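You operate a simulated robot arm through the tools that you are given. There is no shell and no other tool. Be economical: measure what you need, move in short steps, check, and stop when the job is done.

You are at the controls of a simulated two-armed robot. One attempt, no reset.

Task
Put one of the rubber blocks from the table with a wood top on the orange table. Put the 12 mm sieve from the table with a wood top in the inside of the teal tub and the 2 mm sieve on the beige table. Fetch the numbered tub from the grey table and set it on the top of the case. Put the pot labelled "keep" from the grey table in the blue hopper and the pot that says "1 mm" on the blue tile. Take the water can cap from the grey table and put it on the table with a wood top. Put the green block from the grey table on top of the orange divided tray. Put the clear jug on the middle shelf. Close the beige drawer. Put one of the brown filters from the stool on top of the parts box on the trailer bed. Put one of the clear tubs from the front of the trailer bed on the trailer bed. Any order will do. Set down upright: pot, green block, clear jug, brown filter, clear tub.

Only the result counts: the job must be done as asked and must still hold three seconds after the hand-in. Knocking over, shifting, dropping, spilling or breaking anything else fails it. Lids that push on must go on centred and level and be pressed home; caps that screw on are set level and turned clockwise until they are tight.

Robot
Two 6-joint arms with two-finger parallel grippers on one trunk, on a base that drives. Base frame: it is fixed to the floor where the robot stands at the start and does not move with it; the origin is under the middle of the robot, x ahead of it, y to its left, z up; the surface under the hand at the start is at about z = 0.72. Units: m, degrees, N and s.
The left shoulder is at the start at [0.08, 0.216, 1.554], the right one opposite. With the tool pointing down near the work surface each hand reaches from about 0.1 to 0.6 m from the robot's upright axis, wherever it stands, measured 20 degrees to its own side. Places, roughly: beige drawer [-1.8, -1.3, 0.5]; beige table [-1.4, -1.3, 0.7]; blue hopper [4.7, 1.1, 1]; blue tile (12x9x2 cm) [0.8, 0.9, 0.7]; brown filter (6x6x8 cm) [-3.3, -1.9, 0.5]; clear jug [-1.75, -1.25, 0.75]; clear tub [-3.5, 0.25, 0.5]; divided tray (26x13x4 cm) [0.8, 1.7, 0.7]; green block (6x6x9 cm) [0.6, 1.2, 0.8]; inside of the teal tub [4.4, -0.8, 0.7]; middle shelf [-1.4, -2.2, 1]; numbered tub [0.75, 0.5, 0.75]; orange table [2.6, -0.7, 0.7]; parts box [-3.5, 1.5, 0.75]; pot [0.75, 1, 0.75]; rubber block (5x5x3 cm) [0.4, -0.1, 0.7]; sieve [0.75, -0.75, 0.75]; table with a wood top [0.6, -0.3, 0.7]; top of the case [-1.6, -1.6, 0.8]; trailer bed [-3.8, 1.4, 0.6]; water can cap (5x5x2 cm) [0.8, 1.1, 0.7]. Payload 3.43 kg a hand.
Tool frame (each hand has its own): the origin (TCP) lies between the finger pads and is the grasp point; the fingertips stand 0.03 m ahead of it; z points along the fingers, y is the line along which they close. Largest opening 0.094 m; finger width 0.028, thickness 0.01; the body of the gripper, 0.05 by 0.096 m, starts 0.055 m behind the TCP.
Orientation is told as [roll, pitch, yaw] about the base's x, y, z axes, in that order, counted from this pose: with the fingers straight down and closing along the base's y, the tool's x points along the base's -x, its y along +y and its z along -z.

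Tools
- The arms move only by the tool apply_moves. It takes "left_rows", "right_rows" or both (then of equal length, played together; a hand with none holds still); each is a list of rows, each an object (a shift or turn left out is 0, a gripper value left out holds the last) with "rotation": the turn, a rotation vector about the tool's x, y, z in units of 180 degrees (1.0 is 180 degrees), a list of three; "offset": the shift along the tool's x, y, z in units of 400 mm (1.0 is 400 mm), a list of three; "fingers": the gripper command, from -1 (fully open) to 1 (shut), values between in proportion. In form: [{"rotation": [rx, ry, rz], "offset": [tx, ty, tz], "fingers": fingers}, ...]. A call has 1 to 12 rows; each row is the pose to reach, as a shift and turn from the pose commanded when the call began, along the tool's axes at that moment. A call with a number of a shift or a turn outside -1 to 1 is refused whole. Rows are played at 5 a second. More than 0.05 m and 8.6 degrees between two rows, or a gripper value outside its range, and nothing of the call is played. A pose out of reach is approached as far as the arm can. The call stops where the force on the tool passes 40 N (or 10 N more than at its start, if that is more) or the arm is blocked; 0.2 s more then pass. Each finger travels about 0.072 m/s and halts on what it meets, pressing with about 44 N; the grip force reading is that of the motor and also rises with nothing between the fingers. The clock runs only during rows and for 0.2 s after the last one: add rows that repeat a pose to give the fingers time. It gives the time, the measured TCP pose, the force on the tool (base axes), the opening and the grip force at its end, in the units of the frame above (readings bear some noise), with the torque about the TCP (base axes, N m) and any sound that the robot's microphone picked up.
- Cameras (640 x 400 px; columns grow to the right, rows downward): "scene" is now at [0.0879, 0.0104, 1.689]; the picture's right is [0.19, -0.98, 0.00], its down [-0.91, -0.18, -0.38] and it looks along [0.37, 0.07, -0.92] (base axes); focal length 287 px, centre (320, 200). "left" rides on the left gripper at [0.076, -0.014, -0.102] in its tool frame; the picture's right is [0.18, 0.98, 0.00], its down [-0.75, 0.14, -0.64] and it looks along [-0.63, 0.12, 0.77] (tool axes); focal length 243 px, centre (320, 200). "right" rides on the right gripper at [0.076, 0.014, -0.102] in its tool frame; the picture's right is [-0.18, 0.98, 0.00], its down [-0.75, -0.14, -0.64] and it looks along [-0.63, -0.12, 0.77] (tool axes); focal length 243 px, centre (320, 200).
- camera(camera): a new picture of that camera. It takes no simulated time.
- move_column(by): slides the trunk up (or, below 0, down) by that many m; the arms and the scene camera ride with it, the base frame stays. It gives what a move gives, with no picture.
- base_move(legs): drives the robot by 1 to 6 legs, each [ahead, left, turn to the left] in m, m and degrees, along the robot's own axes; the way and the turn of a leg run together, so that a leg with both is an arc; at most 1.5 m and 180 degrees a leg. The arms and the cameras ride along, it lands a little off, and it stops where it bumps. It gives what a move gives.
- aim_head(pan, tilt): turns the head with the scene camera to pan (to the left, within 86 degrees either way) and tilt (down, from -29 to 69), counted from straight ahead of the robot. It gives what a move gives.
- locate(camera, pixels): for up to 12 pixels [column, row] of the newest picture of that camera ("zoom" is the newest enlarged one), the place [x, y, z] in the base frame of the surface seen there, good to about 0.002 m. It takes no simulated time.
- zoom(camera, box): a new picture of the part [left, top, right, bottom] of that camera's present view, enlarged. It takes no simulated time.
- close_job(): hands the job in; it is judged then, once.

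Work in short steps. Measure before you move; look again where a grasp or a placing could have gone wrong, and mend it. You have 371 turns and 334 pictures in all, those below and enlarged ones among them. Open the grippers and draw the arms clear of the work before you hand the job in, unless the task says otherwise; then end with one line.

The tools are called after "Emit:" as a command line: name --argument value ..., lists and objects as JSON in quotes. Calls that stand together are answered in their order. apply_moves: Moves the arms, as the interface text tells. Its arguments: {"type":"object","properties":{"left_rows":{"type":"array","items":{"type":"object","properties":{"rotation":{"type":"array","items":{"type":"number"}},"offset":{"type":"array","items":{"type":"number"}},"fingers":{"type":"number"}}}},"right_rows":{"type":"array","items":{"type":"object","properties":{"rotation":{"type":"array","items":{"type":"number"}},"offset":{"type":"array","items":{"type":"number"}},"fingers":{"type":"number"}}}}},"required":[]} The other tools are called the same way: move_column (by) slides the trunk up or down; base_move (legs) drives the base; aim_head (pan, tilt) turns the head that bears the scene camera; camera (camera) takes a picture; locate (camera, pixels) gives the place of the surface under pixels of a picture; zoom (camera, box) takes an enlarged picture of a part of a camera's view; close_job () hands the job in.

At the start:

```text
time_s: 0.0
left_tcp_pos: [0.4438, 0.2631, 0.9835]
left_orientation: [0.0, 0.1, 0.0]
left_contact_force: [-0.2, -0.8, 0.2]
left_ft_torque: [0.04, -0.01, 0.01]
left_width: 0.094
left_gripper_force: 0.1
right_tcp_pos: [0.3787, -0.0908, 0.9868]
right_orientation: [0.1, 0.1, 0.0]
right_contact_force: [0.5, -0.3, 0.0]
right_ft_torque: [0.0, -0.03, 0.01]
right_width: 0.0941
right_gripper_force: 0.0
trunk travel left (down, up): [-0.784, 0.056]
robot x, y, heading: [0.0001, 0.0005, -0.0]
head pan, tilt: [11.0, 67.6]
```

scene: 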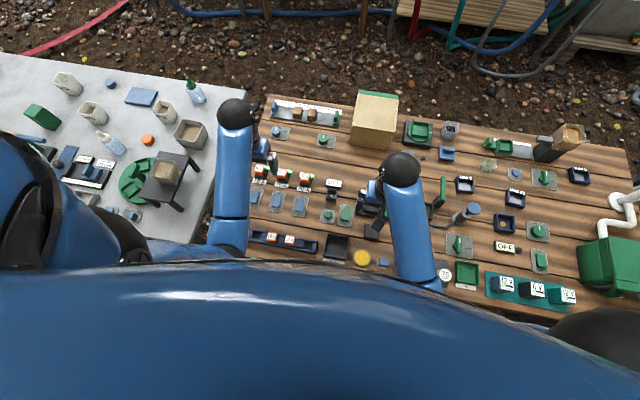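
right: 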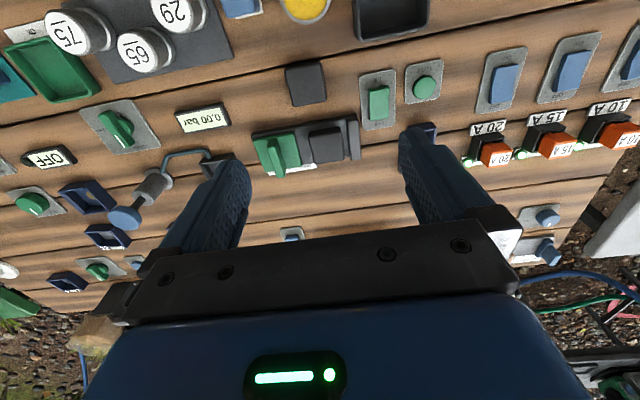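
left: 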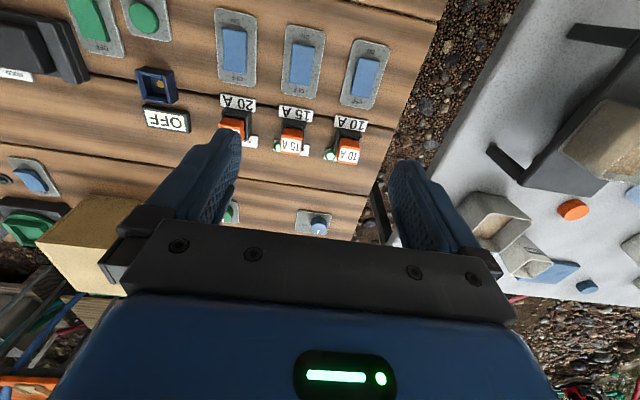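

I start by looking at the scene in more detail: the wood table and the grey table.

Emit:
zoom --camera "scene" --box '[0, 40, 250, 250]'

Emit:
zoom --camera "scene" --box '[240, 80, 460, 290]'

Emit:
zoom --camera "scene" --box '[420, 90, 640, 320]'

```text
1.90 times, centred on (125, 145) of scene
```

zoom: 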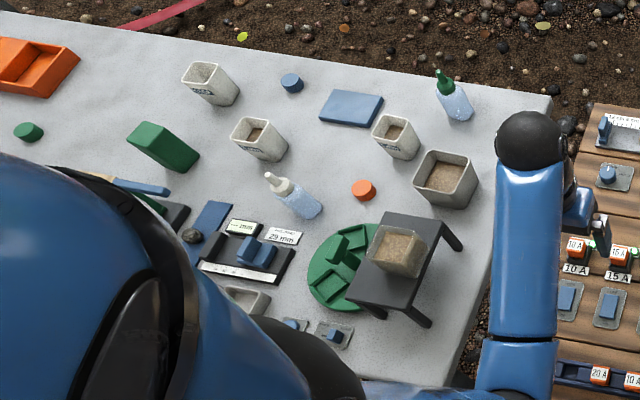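

```text
1.90 times, centred on (350, 185) of scene
```

zoom: 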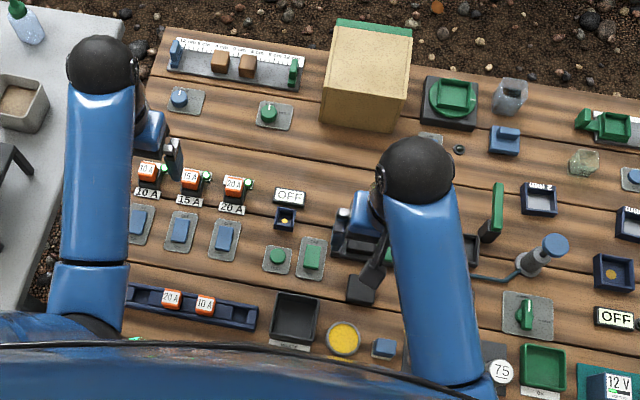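

```text
1.74 times, centred on (530, 205) of scene
```

zoom: 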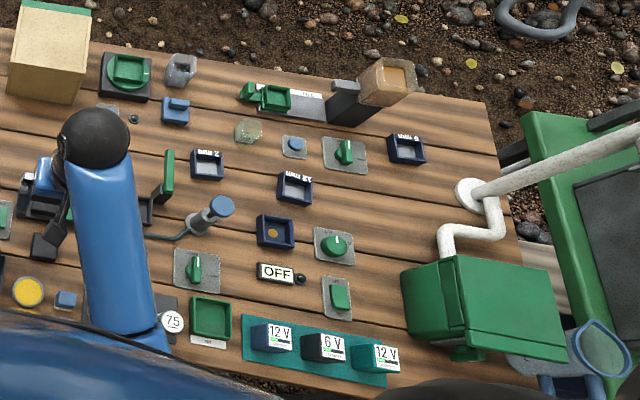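

The sieves seem to be the navy frames at zoom (207,163), (295,187), (407,147). I zoom in for their labels, and on the right hand's view for the rubber blocks.

Emit:
zoom --camera "scene" --box '[440, 130, 600, 230]'

Emit:
locate --camera "zoom" --pixels '[[100, 215], [320, 272], [560, 180], [265, 385], [60, 230], [140, 230], [130, 175], [280, 285], [360, 290]]'

Emit:
zoom --camera "right" --box '[240, 0, 460, 200]'

```text
4.00 times, centred on (520, 180) of scene
```

zoom: 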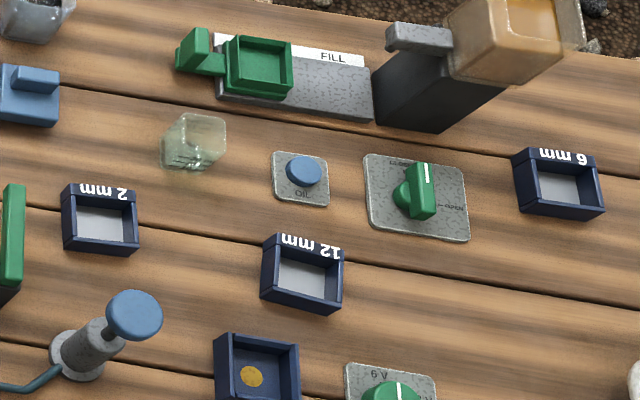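

```text
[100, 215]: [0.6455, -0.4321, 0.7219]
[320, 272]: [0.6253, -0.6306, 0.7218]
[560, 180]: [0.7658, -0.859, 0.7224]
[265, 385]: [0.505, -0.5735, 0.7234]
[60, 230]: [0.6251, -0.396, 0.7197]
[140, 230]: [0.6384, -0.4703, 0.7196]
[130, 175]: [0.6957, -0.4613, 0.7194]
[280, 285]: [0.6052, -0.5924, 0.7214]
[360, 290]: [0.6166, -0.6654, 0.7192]
```

```text
2.00 times, centred on (350, 100) of right
```

zoom: 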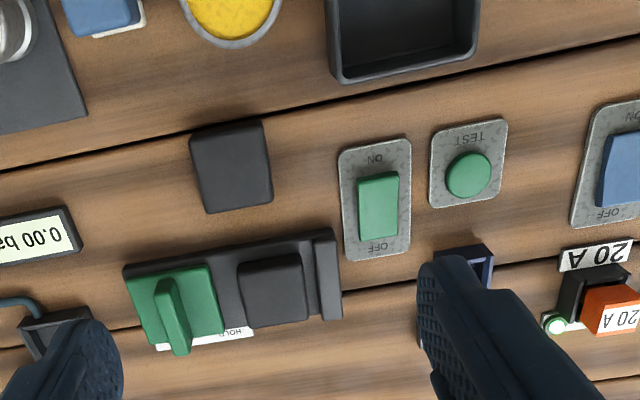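

Labels read "2 mm" at [0.65,-0.43] and "12 mm" at [0.63,-0.63]; a loose black block is in the right view at (305,83). I measure the block and look at the surroundings.

Emit:
locate --camera "zoom" --pixels '[[232, 165], [195, 140], [262, 125], [208, 210], [270, 200], [215, 110]]'

Emit:
aim_head --pan 0 --tilt 15

Emit:
camera --camera "scene"

Emit:
aim_head --pan 80 --tilt 30

Emit:
camera --camera "scene"

Emit:
aim_head --pan -80 --tilt 30

Emit:
camera --camera "scene"

```text
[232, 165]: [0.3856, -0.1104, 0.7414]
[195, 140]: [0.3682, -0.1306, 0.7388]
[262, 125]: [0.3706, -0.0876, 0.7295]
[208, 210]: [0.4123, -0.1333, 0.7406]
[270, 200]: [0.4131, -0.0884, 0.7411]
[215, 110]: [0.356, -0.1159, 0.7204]
```

```text
time_s: 1.2
left_tcp_pos: [0.4442, 0.2619, 0.9842]
left_orientation: [0.0, 0.0, -0.1]
left_contact_force: [-0.2, 0.0, 0.7]
left_ft_torque: [0.0, -0.04, 0.0]
left_width: 0.0941
left_gripper_force: 0.0
right_tcp_pos: [0.3787, -0.0908, 0.9854]
right_orientation: [0.0, 0.0, -0.1]
right_contact_force: [0.0, 0.0, -0.1]
right_ft_torque: [0.0, 0.0, 0.0]
right_width: 0.094
right_gripper_force: 0.0
trunk travel left (down, up): [-0.784, 0.056]
robot x, y, heading: [-0.0041, 0.0003, -0.2]
head pan, tilt: [0.0, 15.0]
```

```text
325 pictures are left
```

scene: 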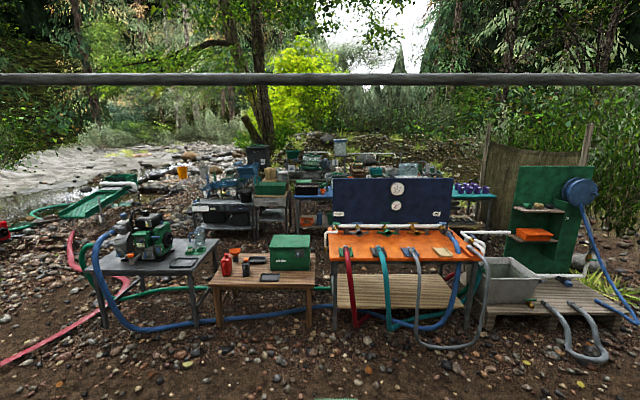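

```text
time_s: 2.7
left_tcp_pos: [0.4437, 0.2633, 0.9844]
left_orientation: [0.0, 0.1, 0.0]
left_contact_force: [-0.4, 0.4, -0.2]
left_ft_torque: [0.04, 0.02, 0.02]
left_width: 0.0941
left_gripper_force: 0.0
right_tcp_pos: [0.3793, -0.0909, 0.9852]
right_orientation: [0.1, 0.0, 0.0]
right_contact_force: [0.2, 0.5, -0.2]
right_ft_torque: [0.03, 0.0, 0.0]
right_width: 0.0939
right_gripper_force: 0.0
trunk travel left (down, up): [-0.784, 0.056]
robot x, y, heading: [-0.0029, -0.0018, -0.1]
head pan, tilt: [80.0, 30.0]
```

```text
324 pictures are left
```

scene: 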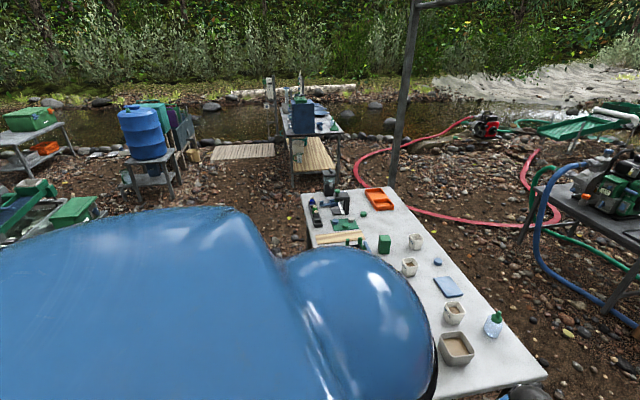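

```text
time_s: 5.2
left_tcp_pos: [0.4443, 0.2637, 0.9848]
left_orientation: [0.0, 0.0, -0.1]
left_contact_force: [-0.5, 0.2, -0.5]
left_ft_torque: [0.03, 0.02, -0.01]
left_width: 0.0939
left_gripper_force: 0.0
right_tcp_pos: [0.3794, -0.0905, 0.9864]
right_orientation: [0.1, 0.0, 0.0]
right_contact_force: [-0.7, -0.4, 0.0]
right_ft_torque: [0.03, 0.01, 0.0]
right_width: 0.0942
right_gripper_force: 0.1
trunk travel left (down, up): [-0.784, 0.056]
robot x, y, heading: [-0.0017, 0.0023, 0.0]
head pan, tilt: [-80.0, 30.0]
```

```text
323 pictures are left
```

scene: 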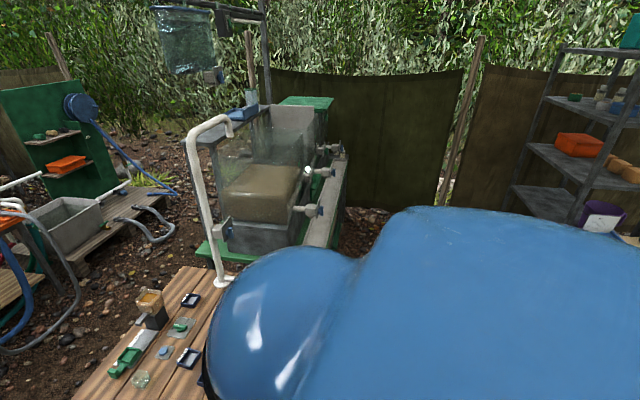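

The loose block is at about [0.391,-0.110], top 0.742. I shift the base right by 0.36 so that the left hand takes the block and the right one the 12 mm sieve.

Emit:
base_move --legs '[[0.0, -0.36, 0]]'

Emit:
aim_head --pan 0 --tilt 62

Emit:
camera --camera "scene"

Emit:
camera --camera "left"

Emit:
camera --camera "right"

```text
time_s: 7.5
left_tcp_pos: [0.4442, -0.0913, 0.983]
left_orientation: [-0.1, 0.0, 0.2]
left_contact_force: [0.4, 0.2, 0.3]
left_ft_torque: [-0.01, 0.03, -0.01]
left_width: 0.094
left_gripper_force: 0.1
right_tcp_pos: [0.3812, -0.4452, 0.9862]
right_orientation: [0.0, 0.1, 0.2]
right_contact_force: [0.2, -0.3, -0.3]
right_ft_torque: [-0.03, 0.01, 0.04]
right_width: 0.0941
right_gripper_force: 0.0
trunk travel left (down, up): [-0.784, 0.056]
robot x, y, heading: [0.0032, -0.361, 0.1]
head pan, tilt: [-80.0, 30.0]
```

```text
time_s: 9.0
left_tcp_pos: [0.4434, -0.0931, 0.9839]
left_orientation: [0.1, 0.0, 0.2]
left_contact_force: [-0.1, -0.3, -0.5]
left_ft_torque: [-0.01, 0.0, -0.01]
left_width: 0.094
left_gripper_force: 0.0
right_tcp_pos: [0.3808, -0.4468, 0.9845]
right_orientation: [0.1, 0.0, 0.2]
right_contact_force: [0.3, -0.8, -0.9]
right_ft_torque: [0.01, 0.0, -0.02]
right_width: 0.094
right_gripper_force: 0.1
trunk travel left (down, up): [-0.784, 0.056]
robot x, y, heading: [0.0034, -0.3592, 0.4]
head pan, tilt: [0.0, 62.0]
```

```text
322 pictures are left
```

scene: 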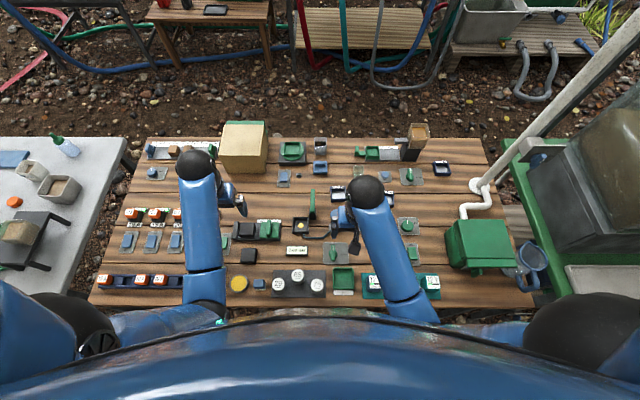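

```text
321 pictures are left
```

left: 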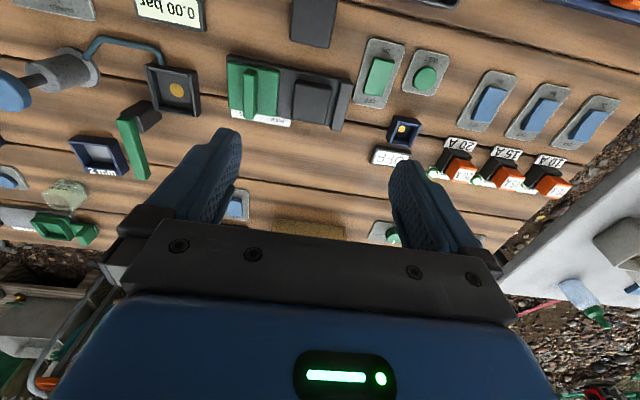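

```text
320 pictures are left
```

right: 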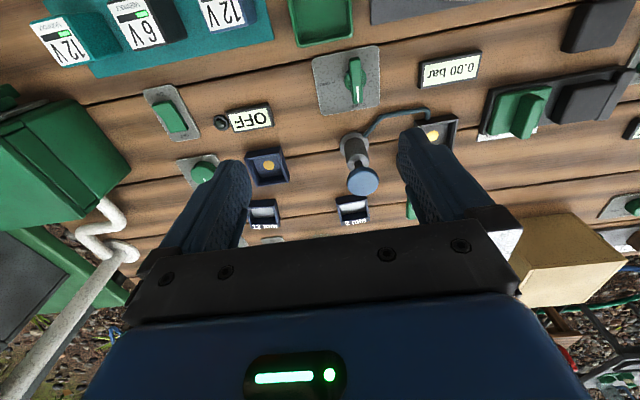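

I measure the block in the new scene view at (248,256) and the sieves, then the left hand goes over the block.

Emit:
zoom --camera "scene" --box '[220, 160, 480, 300]'

Emit:
apply_moves --left_rows '[{"offset": [0.05, -0.02, 0.1], "fingers": -0.5}, {"offset": [0.1, -0.04, 0.2]}, {"offset": [0.13, -0.042, 0.3]}, {"offset": [0.13, -0.042, 0.3]}]'

Emit:
camera --camera "left"

```text
2.46 times, centred on (350, 230) of scene
```

zoom: 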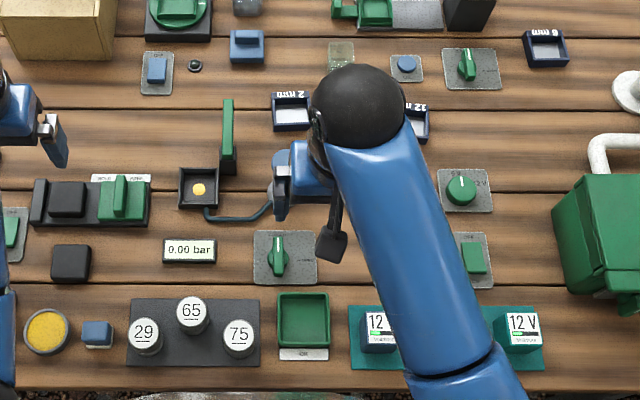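

```text
time_s: 10.0
left_tcp_pos: [0.392, -0.1079, 0.8626]
left_orientation: [0.0, 0.0, 0.2]
left_contact_force: [0.1, -0.5, 0.2]
left_ft_torque: [-0.01, -0.02, 0.02]
left_width: 0.0705
left_gripper_force: 0.0
right_tcp_pos: [0.3807, -0.4468, 0.9855]
right_orientation: [0.0, -0.1, 0.1]
right_contact_force: [-0.1, -0.3, -0.6]
right_ft_torque: [0.05, 0.03, 0.01]
right_width: 0.0942
right_gripper_force: 0.0
trunk travel left (down, up): [-0.784, 0.056]
robot x, y, heading: [0.0015, -0.3576, 0.0]
head pan, tilt: [0.0, 62.0]
```

```text
318 pictures are left
```

left: 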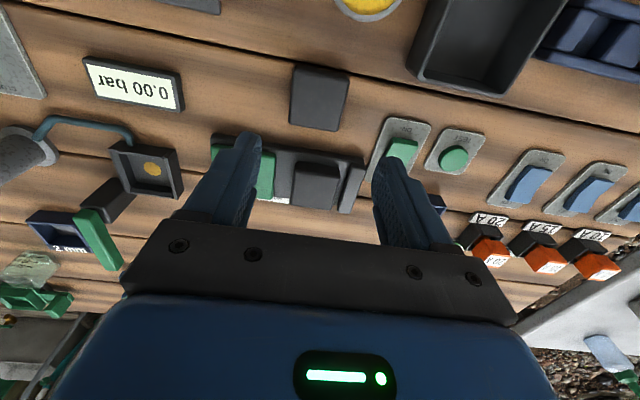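

I locate the block in the left picture at (319,85) before descending.

Emit:
locate --camera "left" --pixels '[[294, 70], [347, 75], [291, 122], [340, 130], [318, 90]]'

```text
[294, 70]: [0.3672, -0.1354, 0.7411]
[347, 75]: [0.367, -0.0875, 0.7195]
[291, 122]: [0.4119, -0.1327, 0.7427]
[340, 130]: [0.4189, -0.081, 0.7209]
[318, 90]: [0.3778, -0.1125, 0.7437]
```

The block is centred near [0.391,-0.110], so I descend, grip and lift.

Emit:
apply_moves --left_rows '[{"offset": [0, -0.005, 0.1]}, {"offset": [0, -0.005, 0.2]}, {"offset": [0, -0.005, 0.268]}, {"offset": [0, -0.005, 0.268], "fingers": 1}, {"offset": [0, -0.005, 0.268], "fingers": 1}, {"offset": [0, -0.005, 0.268], "fingers": 1}, {"offset": [0, -0.005, 0.2]}, {"offset": [0, -0.005, 0.1]}, {"offset": [0, 0, 0]}, {"offset": [0, 0, -0.1]}, {"offset": [0, 0, -0.2]}, {"offset": [0, 0, -0.3]}]'

Emit:
camera --camera "left"

```text
time_s: 12.6
left_tcp_pos: [0.3891, -0.1074, 0.9815]
left_orientation: [0.1, 0.0, 0.2]
left_contact_force: [-0.6, -0.4, -0.8]
left_ft_torque: [-0.03, 0.01, 0.04]
left_width: 0.0488
left_gripper_force: 44.0
right_tcp_pos: [0.38, -0.4466, 0.9862]
right_orientation: [0.0, 0.0, 0.2]
right_contact_force: [0.5, 0.6, 1.5]
right_ft_torque: [0.02, -0.01, -0.01]
right_width: 0.094
right_gripper_force: 0.1
trunk travel left (down, up): [-0.784, 0.056]
robot x, y, heading: [-0.0007, -0.3591, 0.4]
head pan, tilt: [0.0, 62.0]
```

```text
317 pictures are left
```

left: 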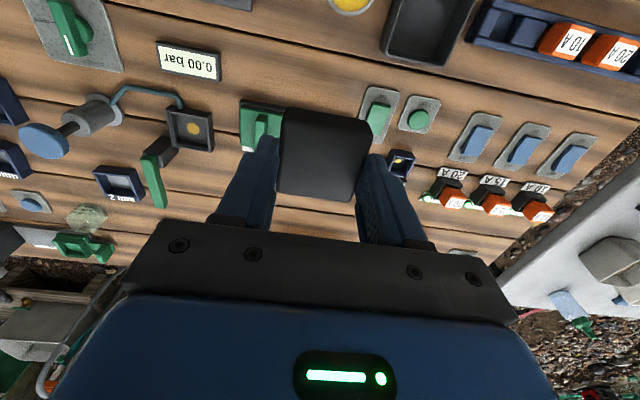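

The block is held (width 0.0488). Next I check the table's near edge and the sieve's place from the scene.

Emit:
camera --camera "scene"

Emit:
locate --camera "scene" --pixels '[[150, 307], [380, 315], [500, 308], [482, 190], [470, 245], [630, 50], [520, 160], [545, 270], [388, 213]]'

```text
316 pictures are left
```

scene: 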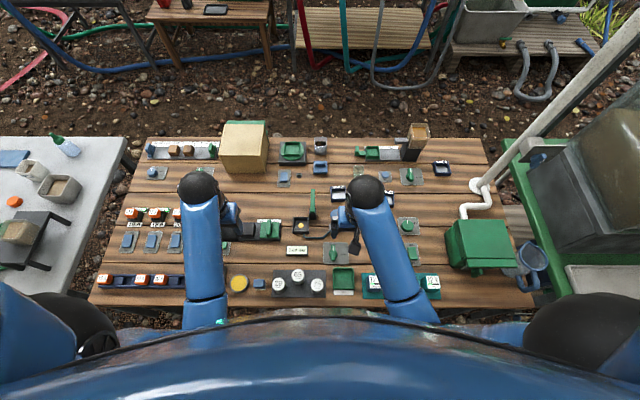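

```text
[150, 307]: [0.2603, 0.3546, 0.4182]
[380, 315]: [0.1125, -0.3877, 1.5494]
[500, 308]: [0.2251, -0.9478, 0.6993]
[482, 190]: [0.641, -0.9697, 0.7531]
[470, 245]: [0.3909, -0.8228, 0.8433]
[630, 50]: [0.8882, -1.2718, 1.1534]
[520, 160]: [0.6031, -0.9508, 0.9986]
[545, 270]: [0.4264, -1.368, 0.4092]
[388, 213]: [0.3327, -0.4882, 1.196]
```

The edge of the table is at x≈0.23; the sieve is a bit far, so I lower the trunk by 0.15 while keeping the hands high.

Emit:
apply_moves --left_rows '[{"offset": [0, 0, -0.12]}, {"offset": [0, 0, -0.24]}, {"offset": [0, 0, -0.36]}, {"offset": [0, 0, -0.36]}]' --right_rows '[{"offset": [0, 0, -0.12], "fingers": -1}, {"offset": [0, 0, -0.24]}, {"offset": [0, 0, -0.36]}, {"offset": [0, 0, -0.36]}]'

Emit:
move_column --by -0.15

Emit:
apply_moves --right_rows '[{"offset": [-0.12, 0, 0]}, {"offset": [-0.24, -0.05, 0]}, {"offset": [-0.36, -0.12, 0.0]}, {"offset": [-0.42, -0.22, 0.0]}, {"offset": [-0.46, -0.32, 0.0]}, {"offset": [-0.5, -0.4, 0.0]}, {"offset": [-0.58, -0.45, 0.0]}, {"offset": [-0.58, -0.45, 0.0]}]'

Emit:
camera --camera "right"

```text
time_s: 13.6
left_tcp_pos: [0.392, -0.1091, 0.9863]
left_orientation: [0.1, -0.1, 0.3]
left_contact_force: [-1.1, -0.7, -0.8]
left_ft_torque: [-0.02, -0.03, -0.02]
left_width: 0.0486
left_gripper_force: 44.0
left hand out of reach, approached as far as the arm can: row 1, 2, 3, 4
right_tcp_pos: [0.3806, -0.446, 0.9845]
right_orientation: [0.0, 0.0, 0.2]
right_contact_force: [0.5, 0.0, -0.4]
right_ft_torque: [-0.03, -0.01, 0.0]
right_width: 0.0938
right_gripper_force: 0.0
right hand out of reach, approached as far as the arm can: row 1, 2, 3, 4
trunk travel left (down, up): [-0.784, 0.056]
robot x, y, heading: [-0.0057, -0.3574, 0.4]
head pan, tilt: [0.0, 62.0]
```

```text
time_s: 15.4
left_tcp_pos: [0.3915, -0.1087, 0.8359]
left_orientation: [0.1, -0.2, 0.3]
left_contact_force: [0.9, 0.2, -0.3]
left_ft_torque: [0.02, 0.01, -0.02]
left_width: 0.0485
left_gripper_force: 43.8
right_tcp_pos: [0.3794, -0.446, 0.8359]
right_orientation: [0.1, 0.0, 0.2]
right_contact_force: [-0.3, 0.3, -0.5]
right_ft_torque: [-0.01, 0.05, 0.02]
right_width: 0.0942
right_gripper_force: 0.2
trunk travel left (down, up): [-0.634, 0.206]
robot x, y, heading: [-0.0009, -0.3552, 0.4]
head pan, tilt: [0.0, 62.0]
```

```text
refused: row 2 steps farther than a row can; nothing moved
```

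```text
315 pictures are left
```

right: 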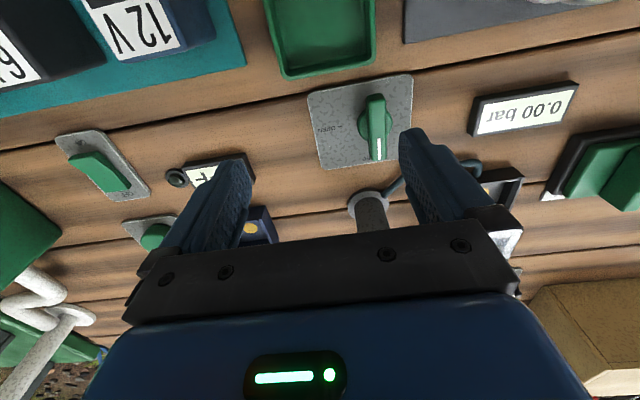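

Both hands are already at their upper limit relative to the trunk. I raise the trunk by 0.1 and move the right hand out over the sieve in smaller steps.

Emit:
move_column --by 0.1

Emit:
apply_moves --right_rows '[{"offset": [-0.1, -0.05, 0]}, {"offset": [-0.2, -0.1, 0]}, {"offset": [-0.3, -0.17, 0.0]}, {"offset": [-0.38, -0.25, 0.0]}, {"offset": [-0.46, -0.34, 0.0]}, {"offset": [-0.52, -0.42, 0.0]}, {"offset": [-0.58, -0.46, 0.0]}, {"offset": [-0.58, -0.46, 0.0]}]'

Emit:
camera --camera "right"

```text
time_s: 16.7
left_tcp_pos: [0.3906, -0.1078, 0.9353]
left_orientation: [0.1, -0.1, 0.1]
left_contact_force: [0.6, 1.1, -1.2]
left_ft_torque: [0.01, 0.01, -0.04]
left_width: 0.0487
left_gripper_force: 44.3
right_tcp_pos: [0.3792, -0.4459, 0.9364]
right_orientation: [0.1, 0.1, 0.1]
right_contact_force: [0.2, -0.7, -0.7]
right_ft_torque: [0.0, 0.03, 0.01]
right_width: 0.0939
right_gripper_force: 0.0
trunk travel left (down, up): [-0.734, 0.106]
robot x, y, heading: [0.0061, -0.3636, 0.3]
head pan, tilt: [0.0, 62.0]
```

```text
time_s: 18.5
left_tcp_pos: [0.3915, -0.1096, 0.9349]
left_orientation: [0.0, -0.2, 0.3]
left_contact_force: [0.6, -1.3, -0.9]
left_ft_torque: [0.01, -0.04, 0.03]
left_width: 0.0487
left_gripper_force: 44.1
right_tcp_pos: [0.6134, -0.6312, 0.9362]
right_orientation: [0.2, -0.1, 0.2]
right_contact_force: [0.0, 0.8, 0.5]
right_ft_torque: [0.02, -0.01, -0.03]
right_width: 0.0944
right_gripper_force: 0.0
trunk travel left (down, up): [-0.734, 0.106]
robot x, y, heading: [0.0001, -0.3582, 0.5]
head pan, tilt: [0.0, 62.0]
```

```text
314 pictures are left
```

right: 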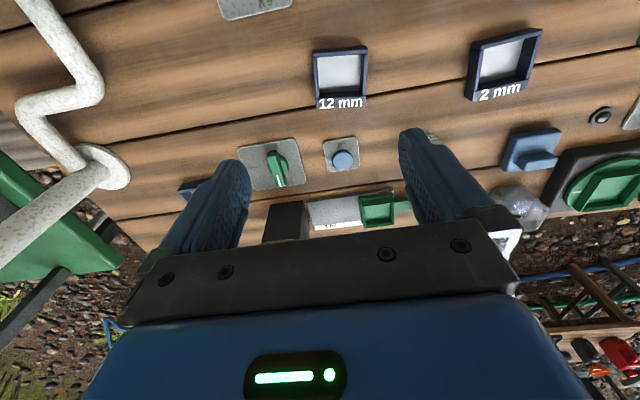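

The 12 mm sieve is in the right view at (340,75). I measure its edges.

Emit:
zoom --camera "right" --box '[290, 30, 390, 120]'

Emit:
locate --camera "right" --pixels '[[314, 55], [366, 49], [318, 99], [365, 97], [341, 70], [316, 75], [363, 72]]'

```text
4.44 times, centred on (340, 75) of right
```

zoom: 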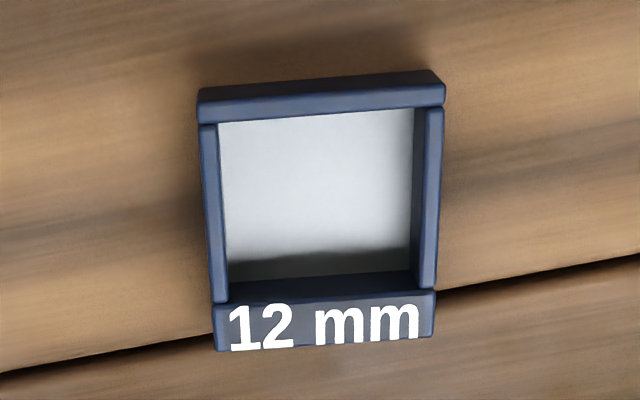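

```text
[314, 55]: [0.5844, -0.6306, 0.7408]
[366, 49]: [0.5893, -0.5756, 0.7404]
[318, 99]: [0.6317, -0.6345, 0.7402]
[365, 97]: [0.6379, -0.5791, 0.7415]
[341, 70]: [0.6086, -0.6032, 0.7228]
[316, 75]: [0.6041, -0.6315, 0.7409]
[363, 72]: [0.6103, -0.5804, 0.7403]
```

Sieve centre ≈[0.612,-0.605], turned about -5° and 0.056 wide. I descend over it with matching yaw and grip.

Emit:
apply_moves --right_rows '[{"offset": [0.0, 0.04, 0.08], "rotation": [0, 0, 0.025]}, {"offset": [0.002, 0.065, 0.18], "rotation": [0, 0, 0.025]}, {"offset": [0.002, 0.065, 0.28], "rotation": [0, 0, 0.025]}, {"offset": [0.002, 0.065, 0.36], "rotation": [0, 0, 0.025]}, {"offset": [0.002, 0.065, 0.36], "rotation": [0, 0, 0.025]}]'

Emit:
camera --camera "right"

```text
time_s: 19.7
left_tcp_pos: [0.3901, -0.1081, 0.936]
left_orientation: [0.0, -0.2, 0.2]
left_contact_force: [0.3, -0.3, -0.3]
left_ft_torque: [0.0, -0.02, 0.0]
left_width: 0.049
left_gripper_force: 44.2
right_tcp_pos: [0.6123, -0.6022, 0.7919]
right_orientation: [0.1, 0.0, -4.4]
right_contact_force: [-0.7, -0.3, 0.1]
right_ft_torque: [-0.03, -0.01, -0.02]
right_width: 0.0939
right_gripper_force: 0.2
trunk travel left (down, up): [-0.734, 0.106]
robot x, y, heading: [-0.0016, -0.3561, 0.1]
head pan, tilt: [0.0, 62.0]
```

```text
312 pictures are left
```

right: 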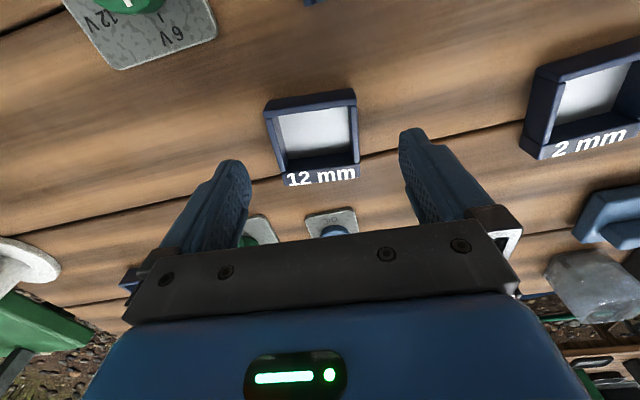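

The sieve sits nearly centred between the fingers, about 4 mm to the left. I descend, close and lift.

Emit:
apply_moves --right_rows '[{"offset": [0.0, -0.01, 0.05]}, {"offset": [0.0, -0.01, 0.094]}, {"offset": [0.0, -0.01, 0.094], "fingers": 1}, {"offset": [0.0, -0.01, 0.094], "fingers": 1}, {"offset": [0.0, -0.01, 0.094], "fingers": 1}, {"offset": [0.0, -0.01, 0.094], "fingers": 1}, {"offset": [0.0, 0, 0.0]}, {"offset": [0.0, 0, -0.1]}, {"offset": [0.0, 0, -0.2]}, {"offset": [0.0, 0, -0.3]}, {"offset": [0.0, 0, -0.36]}]'

Emit:
camera --camera "right"

```text
time_s: 22.1
left_tcp_pos: [0.3909, -0.1089, 0.9363]
left_orientation: [0.1, -0.3, 0.2]
left_contact_force: [0.1, -0.8, 0.1]
left_ft_torque: [0.01, 0.02, -0.03]
left_width: 0.0487
left_gripper_force: 43.7
right_tcp_pos: [0.6138, -0.6031, 0.9363]
right_orientation: [0.1, 0.0, -4.2]
right_contact_force: [-0.1, 0.2, -0.3]
right_ft_torque: [-0.01, 0.02, -0.02]
right_width: 0.0587
right_gripper_force: 43.6
right hand out of reach, approached as far as the arm can: row 2, 3, 4, 5, 6
trunk travel left (down, up): [-0.734, 0.106]
robot x, y, heading: [-0.0004, -0.3567, 0.2]
head pan, tilt: [0.0, 62.0]
```

```text
311 pictures are left
```

right: 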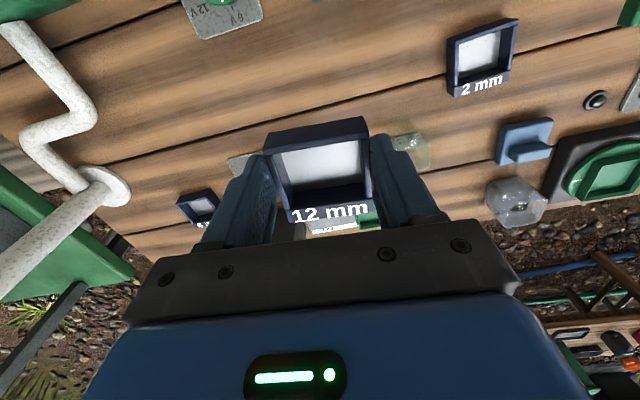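

Both objects are held. I retract the right hand, raise the trunk, and scout the way around the grey table.

Emit:
apply_moves --right_rows '[{"offset": [0.11, 0.04, 0]}, {"offset": [0.22, 0.08, 0]}, {"offset": [0.33, 0.12, 0.0]}, {"offset": [0.44, 0.2, 0.0]}, {"offset": [0.54, 0.25, 0.0]}, {"offset": [0.54, 0.25, 0.0]}]'

Emit:
move_column --by 0.15

Emit:
aim_head --pan 20 --tilt 20

Emit:
camera --camera "scene"

```text
refused: row 4 steps farther than a row can; nothing moved
```

```text
time_s: 23.5
left_tcp_pos: [0.3918, -0.1084, 1.0421]
left_orientation: [0.1, -0.2, 0.2]
left_contact_force: [0.7, 0.0, -1.1]
left_ft_torque: [-0.03, 0.01, 0.02]
left_width: 0.0487
left_gripper_force: 44.5
right_tcp_pos: [0.6129, -0.6048, 1.0408]
right_orientation: [0.2, -0.1, -4.3]
right_contact_force: [0.1, 0.1, -1.0]
right_ft_torque: [0.01, 0.01, 0.0]
right_width: 0.0589
right_gripper_force: 43.9
right hand out of reach, approached as far as the arm can: row 1
trunk travel left (down, up): [-0.84, 0.0]
robot x, y, heading: [-0.0015, -0.3591, -0.3]
head pan, tilt: [0.0, 62.0]
```

```text
time_s: 24.6
left_tcp_pos: [0.3903, -0.1075, 1.041]
left_orientation: [0.1, -0.2, 0.2]
left_contact_force: [0.0, 0.3, -0.7]
left_ft_torque: [0.01, 0.01, 0.01]
left_width: 0.049
left_gripper_force: 43.5
right_tcp_pos: [0.6135, -0.6039, 1.0399]
right_orientation: [0.0, 0.1, -4.4]
right_contact_force: [0.2, 0.0, -1.4]
right_ft_torque: [-0.01, 0.01, 0.04]
right_width: 0.0586
right_gripper_force: 43.9
trunk travel left (down, up): [-0.84, 0.0]
robot x, y, heading: [0.0021, -0.3591, -0.0]
head pan, tilt: [20.0, 20.0]
```

```text
310 pictures are left
```

scene: 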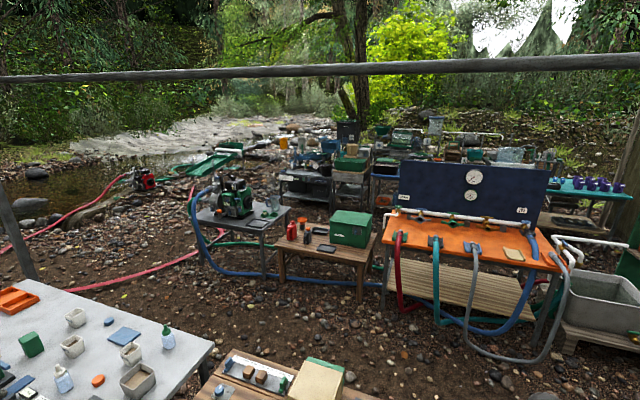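

I retract the right hand in smaller steps and locate tables and floor points in this view to build a map.

Emit:
apply_moves --right_rows '[{"offset": [0.1, 0.04, 0]}, {"offset": [0.2, 0.08, 0]}, {"offset": [0.3, 0.12, 0.0]}, {"offset": [0.4, 0.16, 0.0]}, {"offset": [0.5, 0.2, 0.0]}, {"offset": [0.55, 0.22, 0.0]}]'

Emit:
locate --camera "scene" --pixels '[[25, 270], [30, 280], [198, 212], [262, 245], [290, 210], [345, 262], [400, 215], [548, 255], [325, 190], [400, 210], [280, 185], [610, 185]]'

Emit:
locate --camera "scene" --pixels '[[120, 240], [180, 260], [160, 215], [210, 165], [320, 140], [420, 130], [550, 160], [620, 255], [480, 150], [380, 230], [250, 270], [430, 140]]'

```text
time_s: 26.0
left_tcp_pos: [0.3906, -0.1079, 1.0418]
left_orientation: [0.1, -0.2, 0.2]
left_contact_force: [-0.7, -0.1, -0.1]
left_ft_torque: [-0.01, 0.02, 0.0]
left_width: 0.0487
left_gripper_force: 44.0
right_tcp_pos: [0.3987, -0.4971, 1.0426]
right_orientation: [0.2, -0.1, -4.4]
right_contact_force: [-0.7, -0.6, -0.1]
right_ft_torque: [0.0, -0.01, 0.03]
right_width: 0.0586
right_gripper_force: 43.8
trunk travel left (down, up): [-0.84, 0.0]
robot x, y, heading: [0.0018, -0.3599, 0.1]
head pan, tilt: [20.0, 20.0]
```

```text
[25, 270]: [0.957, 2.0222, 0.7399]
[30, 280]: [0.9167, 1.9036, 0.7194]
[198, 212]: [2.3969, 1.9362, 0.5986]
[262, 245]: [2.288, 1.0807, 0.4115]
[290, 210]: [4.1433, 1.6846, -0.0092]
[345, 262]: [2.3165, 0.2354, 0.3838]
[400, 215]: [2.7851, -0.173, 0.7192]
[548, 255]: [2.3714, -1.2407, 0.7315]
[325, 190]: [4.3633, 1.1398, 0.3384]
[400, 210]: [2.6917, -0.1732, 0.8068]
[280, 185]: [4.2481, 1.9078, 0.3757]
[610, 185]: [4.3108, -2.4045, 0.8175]
```

```text
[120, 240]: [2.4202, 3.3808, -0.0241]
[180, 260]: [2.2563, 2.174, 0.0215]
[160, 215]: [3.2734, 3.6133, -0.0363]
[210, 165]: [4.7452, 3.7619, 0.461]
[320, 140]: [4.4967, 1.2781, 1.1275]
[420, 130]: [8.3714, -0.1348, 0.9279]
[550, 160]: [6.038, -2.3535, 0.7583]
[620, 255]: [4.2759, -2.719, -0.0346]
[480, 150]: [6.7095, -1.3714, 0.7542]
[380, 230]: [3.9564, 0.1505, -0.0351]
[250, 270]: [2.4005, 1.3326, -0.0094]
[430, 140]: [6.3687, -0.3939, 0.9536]
```

Row 2 tables lie at x 2.3–2.9, and row 3 begins at about x 4.2. I back off from the wood table, turn left, and look around.

Emit:
base_move --legs '[[-0.4, 0, 0]]'

Emit:
aim_head --pan 80 --tilt 25

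Emit:
camera --camera "scene"

Emit:
locate --camera "scene" --pixels '[[50, 165], [150, 190], [200, 160], [100, 215], [290, 180], [340, 165], [245, 155], [330, 200], [390, 190], [300, 220], [200, 200], [120, 180]]'

```text
time_s: 28.5
left_tcp_pos: [-0.0106, -0.1107, 1.0409]
left_orientation: [0.1, 0.1, 0.2]
left_contact_force: [-0.6, -0.3, -0.5]
left_ft_torque: [-0.01, 0.05, 0.0]
left_width: 0.0491
left_gripper_force: 43.8
right_tcp_pos: [-0.0017, -0.4997, 1.0408]
right_orientation: [0.1, 0.1, -4.2]
right_contact_force: [0.1, 0.0, 0.0]
right_ft_torque: [-0.02, 0.02, -0.02]
right_width: 0.0586
right_gripper_force: 43.9
trunk travel left (down, up): [-0.84, 0.0]
robot x, y, heading: [-0.4008, -0.3618, 0.3]
head pan, tilt: [20.0, 20.0]
```

```text
time_s: 29.8
left_tcp_pos: [-0.0114, -0.1097, 1.0412]
left_orientation: [0.0, -0.1, 0.1]
left_contact_force: [0.2, -0.2, -0.6]
left_ft_torque: [0.03, 0.04, -0.02]
left_width: 0.0487
left_gripper_force: 43.4
right_tcp_pos: [-0.0039, -0.501, 1.0428]
right_orientation: [0.2, 0.0, -4.2]
right_contact_force: [0.7, 0.2, -0.2]
right_ft_torque: [0.0, -0.03, 0.01]
right_width: 0.0586
right_gripper_force: 44.4
trunk travel left (down, up): [-0.84, 0.0]
robot x, y, heading: [-0.4015, -0.3605, 0.1]
head pan, tilt: [80.0, 25.0]
```

```text
309 pictures are left
```

scene: 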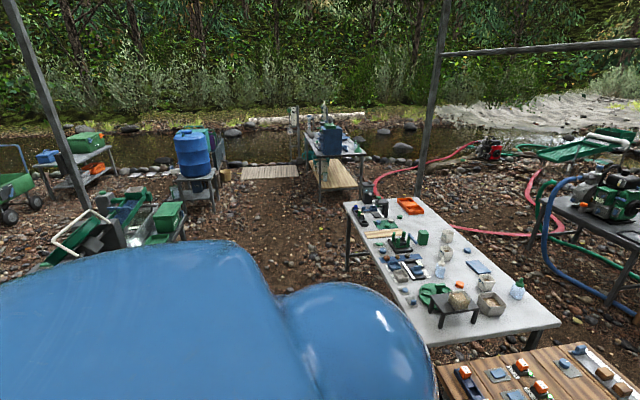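

```text
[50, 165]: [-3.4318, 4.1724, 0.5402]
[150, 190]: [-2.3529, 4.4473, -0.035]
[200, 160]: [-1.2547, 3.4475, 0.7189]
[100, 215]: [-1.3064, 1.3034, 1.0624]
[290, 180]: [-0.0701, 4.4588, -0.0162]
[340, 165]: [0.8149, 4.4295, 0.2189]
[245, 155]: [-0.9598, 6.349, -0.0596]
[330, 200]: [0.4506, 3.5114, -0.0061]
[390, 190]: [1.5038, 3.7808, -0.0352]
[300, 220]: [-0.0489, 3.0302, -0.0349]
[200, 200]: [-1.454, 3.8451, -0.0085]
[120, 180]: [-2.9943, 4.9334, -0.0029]
```

I locate the canopy poles and machine edges to be sure the path left of the grey table is clear.

Emit:
locate --camera "scene" --pixels '[[430, 130], [421, 185], [418, 196], [50, 130], [75, 190], [165, 222], [184, 235], [362, 200], [350, 187], [320, 185], [305, 160], [440, 60]]'

Emit:
aim_head --pan 45 --tilt 25

Emit:
camera --camera "scene"

```text
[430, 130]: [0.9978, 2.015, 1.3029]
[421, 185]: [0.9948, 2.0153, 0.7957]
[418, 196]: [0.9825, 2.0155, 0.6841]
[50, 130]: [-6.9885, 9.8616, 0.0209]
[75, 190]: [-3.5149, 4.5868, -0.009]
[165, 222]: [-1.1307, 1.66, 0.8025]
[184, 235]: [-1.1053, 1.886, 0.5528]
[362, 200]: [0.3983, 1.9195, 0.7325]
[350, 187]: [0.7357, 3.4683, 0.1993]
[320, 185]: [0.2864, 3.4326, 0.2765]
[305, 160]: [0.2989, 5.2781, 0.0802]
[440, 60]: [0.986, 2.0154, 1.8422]
```

```text
time_s: 30.8
left_tcp_pos: [-0.0117, -0.1091, 1.0418]
left_orientation: [0.0, -0.2, 0.2]
left_contact_force: [0.3, 0.3, -0.8]
left_ft_torque: [0.02, 0.0, 0.01]
left_width: 0.0489
left_gripper_force: 44.2
right_tcp_pos: [-0.003, -0.4998, 1.0425]
right_orientation: [0.1, -0.1, -4.2]
right_contact_force: [-0.7, 0.8, -1.4]
right_ft_torque: [0.04, 0.02, 0.02]
right_width: 0.0588
right_gripper_force: 43.8
trunk travel left (down, up): [-0.84, 0.0]
robot x, y, heading: [-0.4002, -0.3582, 0.3]
head pan, tilt: [45.0, 25.0]
```

```text
308 pictures are left
```

scene: 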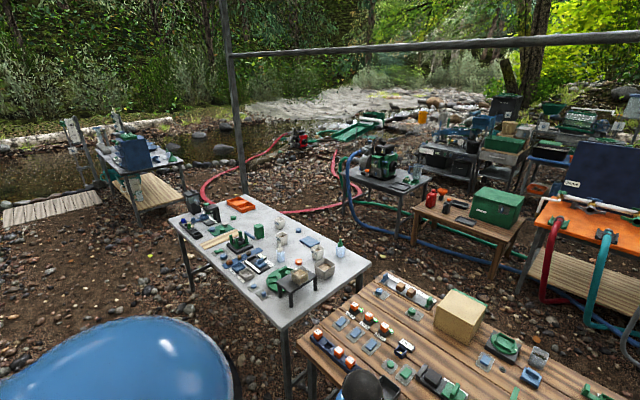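

The pole stands at [0.99,2.02] at the corner of the grey table, and the far table starts at y≈3.4. I drive at y≈2.68 between them.

Emit:
base_move --legs '[[0, 1.5, 0], [0, 1.5, 0], [1.5, 0, 0], [0.5, 0, 0]]'

Emit:
aim_head --pan -45 --tilt 25

Emit:
camera --camera "scene"

```text
time_s: 54.7
left_tcp_pos: [1.9401, 2.9046, 1.0422]
left_orientation: [0.1, -0.3, 1.4]
left_contact_force: [0.0, 0.0, -0.4]
left_ft_torque: [-0.02, -0.03, 0.0]
left_width: 0.0488
left_gripper_force: 43.9
right_tcp_pos: [1.957, 2.515, 1.0435]
right_orientation: [0.1, -0.1, -3.1]
right_contact_force: [-0.4, 0.0, -0.6]
right_ft_torque: [0.02, 0.02, 0.0]
right_width: 0.0587
right_gripper_force: 44.2
trunk travel left (down, up): [-0.84, 0.0]
robot x, y, heading: [1.5568, 2.6475, 1.6]
head pan, tilt: [45.0, 25.0]
```

```text
time_s: 56.3
left_tcp_pos: [1.9423, 2.9041, 1.0411]
left_orientation: [0.2, -0.1, 1.3]
left_contact_force: [0.9, 0.9, -0.8]
left_ft_torque: [0.0, 0.01, -0.01]
left_width: 0.0488
left_gripper_force: 43.9
right_tcp_pos: [1.9589, 2.5148, 1.0422]
right_orientation: [0.2, 0.0, -3.1]
right_contact_force: [0.0, 0.8, -0.3]
right_ft_torque: [-0.02, -0.03, 0.0]
right_width: 0.0587
right_gripper_force: 44.1
trunk travel left (down, up): [-0.84, 0.0]
robot x, y, heading: [1.5538, 2.6473, 1.7]
head pan, tilt: [-45.0, 25.0]
```

```text
307 pictures are left
```

scene: 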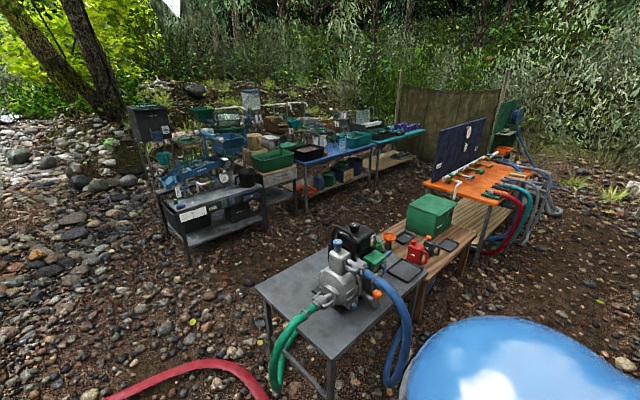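

The corridor between row 2 and the wood/grey tables looks free. I drive right to y≈-0.6 in front of the orange table.

Emit:
base_move --legs '[[0, 0, -1.7], [0, -1.5, 0], [0, -1.5, 0], [0, -0.2, 0]]'

Emit:
aim_head --pan 0 --tilt 45

Emit:
camera --camera "scene"

```text
time_s: 72.3
left_tcp_pos: [1.9056, -0.2976, 1.0412]
left_orientation: [-0.2, -0.2, -1.0]
left_contact_force: [0.0, 1.0, -0.1]
left_ft_torque: [-0.02, 0.0, 0.0]
left_width: 0.0486
left_gripper_force: 43.7
right_tcp_pos: [1.9049, -0.6868, 1.0421]
right_orientation: [-0.1, -0.1, -5.5]
right_contact_force: [-0.6, 0.3, -0.8]
right_ft_torque: [-0.03, -0.03, 0.0]
right_width: 0.0586
right_gripper_force: 44.4
trunk travel left (down, up): [-0.84, 0.0]
robot x, y, heading: [1.5122, -0.5423, -0.9]
head pan, tilt: [-45.0, 25.0]
```

```text
time_s: 73.4
left_tcp_pos: [1.9058, -0.301, 1.041]
left_orientation: [0.1, -0.2, -1.1]
left_contact_force: [-0.8, 0.3, -0.5]
left_ft_torque: [0.02, 0.02, -0.03]
left_width: 0.0489
left_gripper_force: 43.9
right_tcp_pos: [1.9051, -0.6916, 1.0411]
right_orientation: [0.1, -0.1, -5.4]
right_contact_force: [0.3, 0.9, 0.8]
right_ft_torque: [0.02, 0.07, 0.01]
right_width: 0.0589
right_gripper_force: 44.0
trunk travel left (down, up): [-0.84, 0.0]
robot x, y, heading: [1.5102, -0.5407, -1.4]
head pan, tilt: [0.0, 45.0]
```

```text
306 pictures are left
```

scene: 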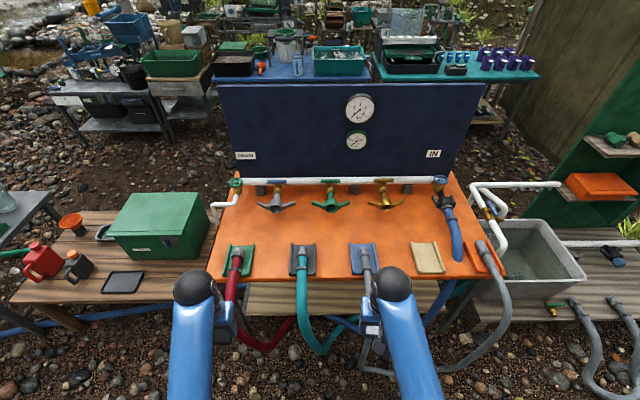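

The orange table is ahead. I locate free spots such as (270,225) and (333,228), and the table's edge.

Emit:
locate --camera "scene" --pixels '[[270, 225], [333, 228], [333, 260], [270, 270], [300, 248], [240, 260], [365, 250], [333, 283], [215, 270], [235, 180], [460, 280]]'

```text
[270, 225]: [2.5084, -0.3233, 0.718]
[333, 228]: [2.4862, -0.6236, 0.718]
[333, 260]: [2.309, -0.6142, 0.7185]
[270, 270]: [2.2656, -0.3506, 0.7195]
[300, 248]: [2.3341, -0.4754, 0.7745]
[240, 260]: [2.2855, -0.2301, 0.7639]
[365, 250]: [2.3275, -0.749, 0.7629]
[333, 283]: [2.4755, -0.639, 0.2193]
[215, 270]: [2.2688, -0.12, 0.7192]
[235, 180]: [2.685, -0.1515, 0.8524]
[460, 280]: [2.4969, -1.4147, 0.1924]
```

I check how far the hoses bulge toward the robot on the floor.

Emit:
locate --camera "scene" --pixels '[[310, 335], [270, 343], [240, 310], [365, 330], [460, 370], [180, 310], [60, 330]]'

```text
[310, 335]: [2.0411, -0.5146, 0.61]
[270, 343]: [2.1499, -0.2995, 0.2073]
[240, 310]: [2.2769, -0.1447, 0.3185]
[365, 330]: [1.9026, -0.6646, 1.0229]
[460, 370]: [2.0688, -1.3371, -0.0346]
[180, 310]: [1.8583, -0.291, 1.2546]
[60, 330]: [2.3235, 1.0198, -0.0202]
```

The teal hose bulges to x≈2.04, so I go ahead only 0.17, then extend the left arm and lower the trunk.

Emit:
base_move --legs '[[0.17, 0, 1.2]]'

Emit:
apply_moves --left_rows '[{"offset": [-0.12, -0.03, 0]}, {"offset": [-0.24, -0.06, 0]}, {"offset": [-0.36, -0.09, 0]}, {"offset": [-0.48, -0.12, 0]}, {"offset": [-0.58, -0.13, 0]}, {"offset": [-0.62, -0.13, 0]}, {"offset": [-0.62, -0.13, 0]}]'

Emit:
camera --camera "left"

```text
time_s: 74.9
left_tcp_pos: [2.0639, -0.2932, 1.0428]
left_orientation: [0.1, -0.2, 0.2]
left_contact_force: [-0.4, 0.2, -0.3]
left_ft_torque: [0.01, -0.03, 0.0]
left_width: 0.0489
left_gripper_force: 43.9
right_tcp_pos: [2.0715, -0.683, 1.0428]
right_orientation: [0.1, -0.2, -4.2]
right_contact_force: [0.6, -0.3, -0.4]
right_ft_torque: [0.03, 0.0, 0.01]
right_width: 0.0588
right_gripper_force: 44.0
trunk travel left (down, up): [-0.84, 0.0]
robot x, y, heading: [1.6762, -0.5462, 0.4]
head pan, tilt: [0.0, 45.0]
```

```text
time_s: 76.5
left_tcp_pos: [2.3141, -0.3448, 1.0429]
left_orientation: [0.1, -0.1, 0.2]
left_contact_force: [0.1, 0.4, -0.9]
left_ft_torque: [0.03, -0.02, 0.0]
left_width: 0.0488
left_gripper_force: 44.0
right_tcp_pos: [2.0734, -0.6835, 1.0419]
right_orientation: [0.1, 0.0, -4.3]
right_contact_force: [0.1, -0.2, -0.5]
right_ft_torque: [-0.02, 0.04, 0.03]
right_width: 0.0588
right_gripper_force: 44.5
trunk travel left (down, up): [-0.84, 0.0]
robot x, y, heading: [1.6742, -0.541, 0.0]
head pan, tilt: [0.0, 45.0]
```

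```text
305 pictures are left
```

left: 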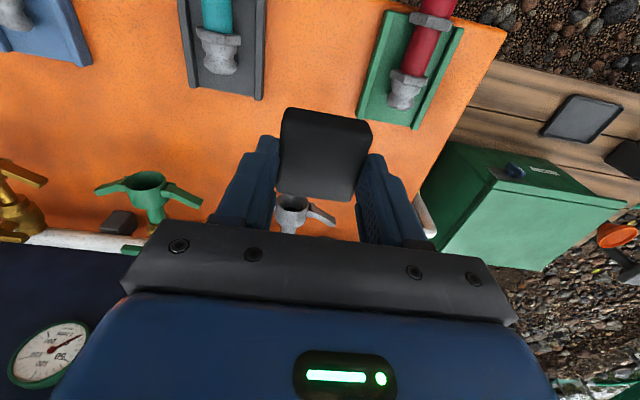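

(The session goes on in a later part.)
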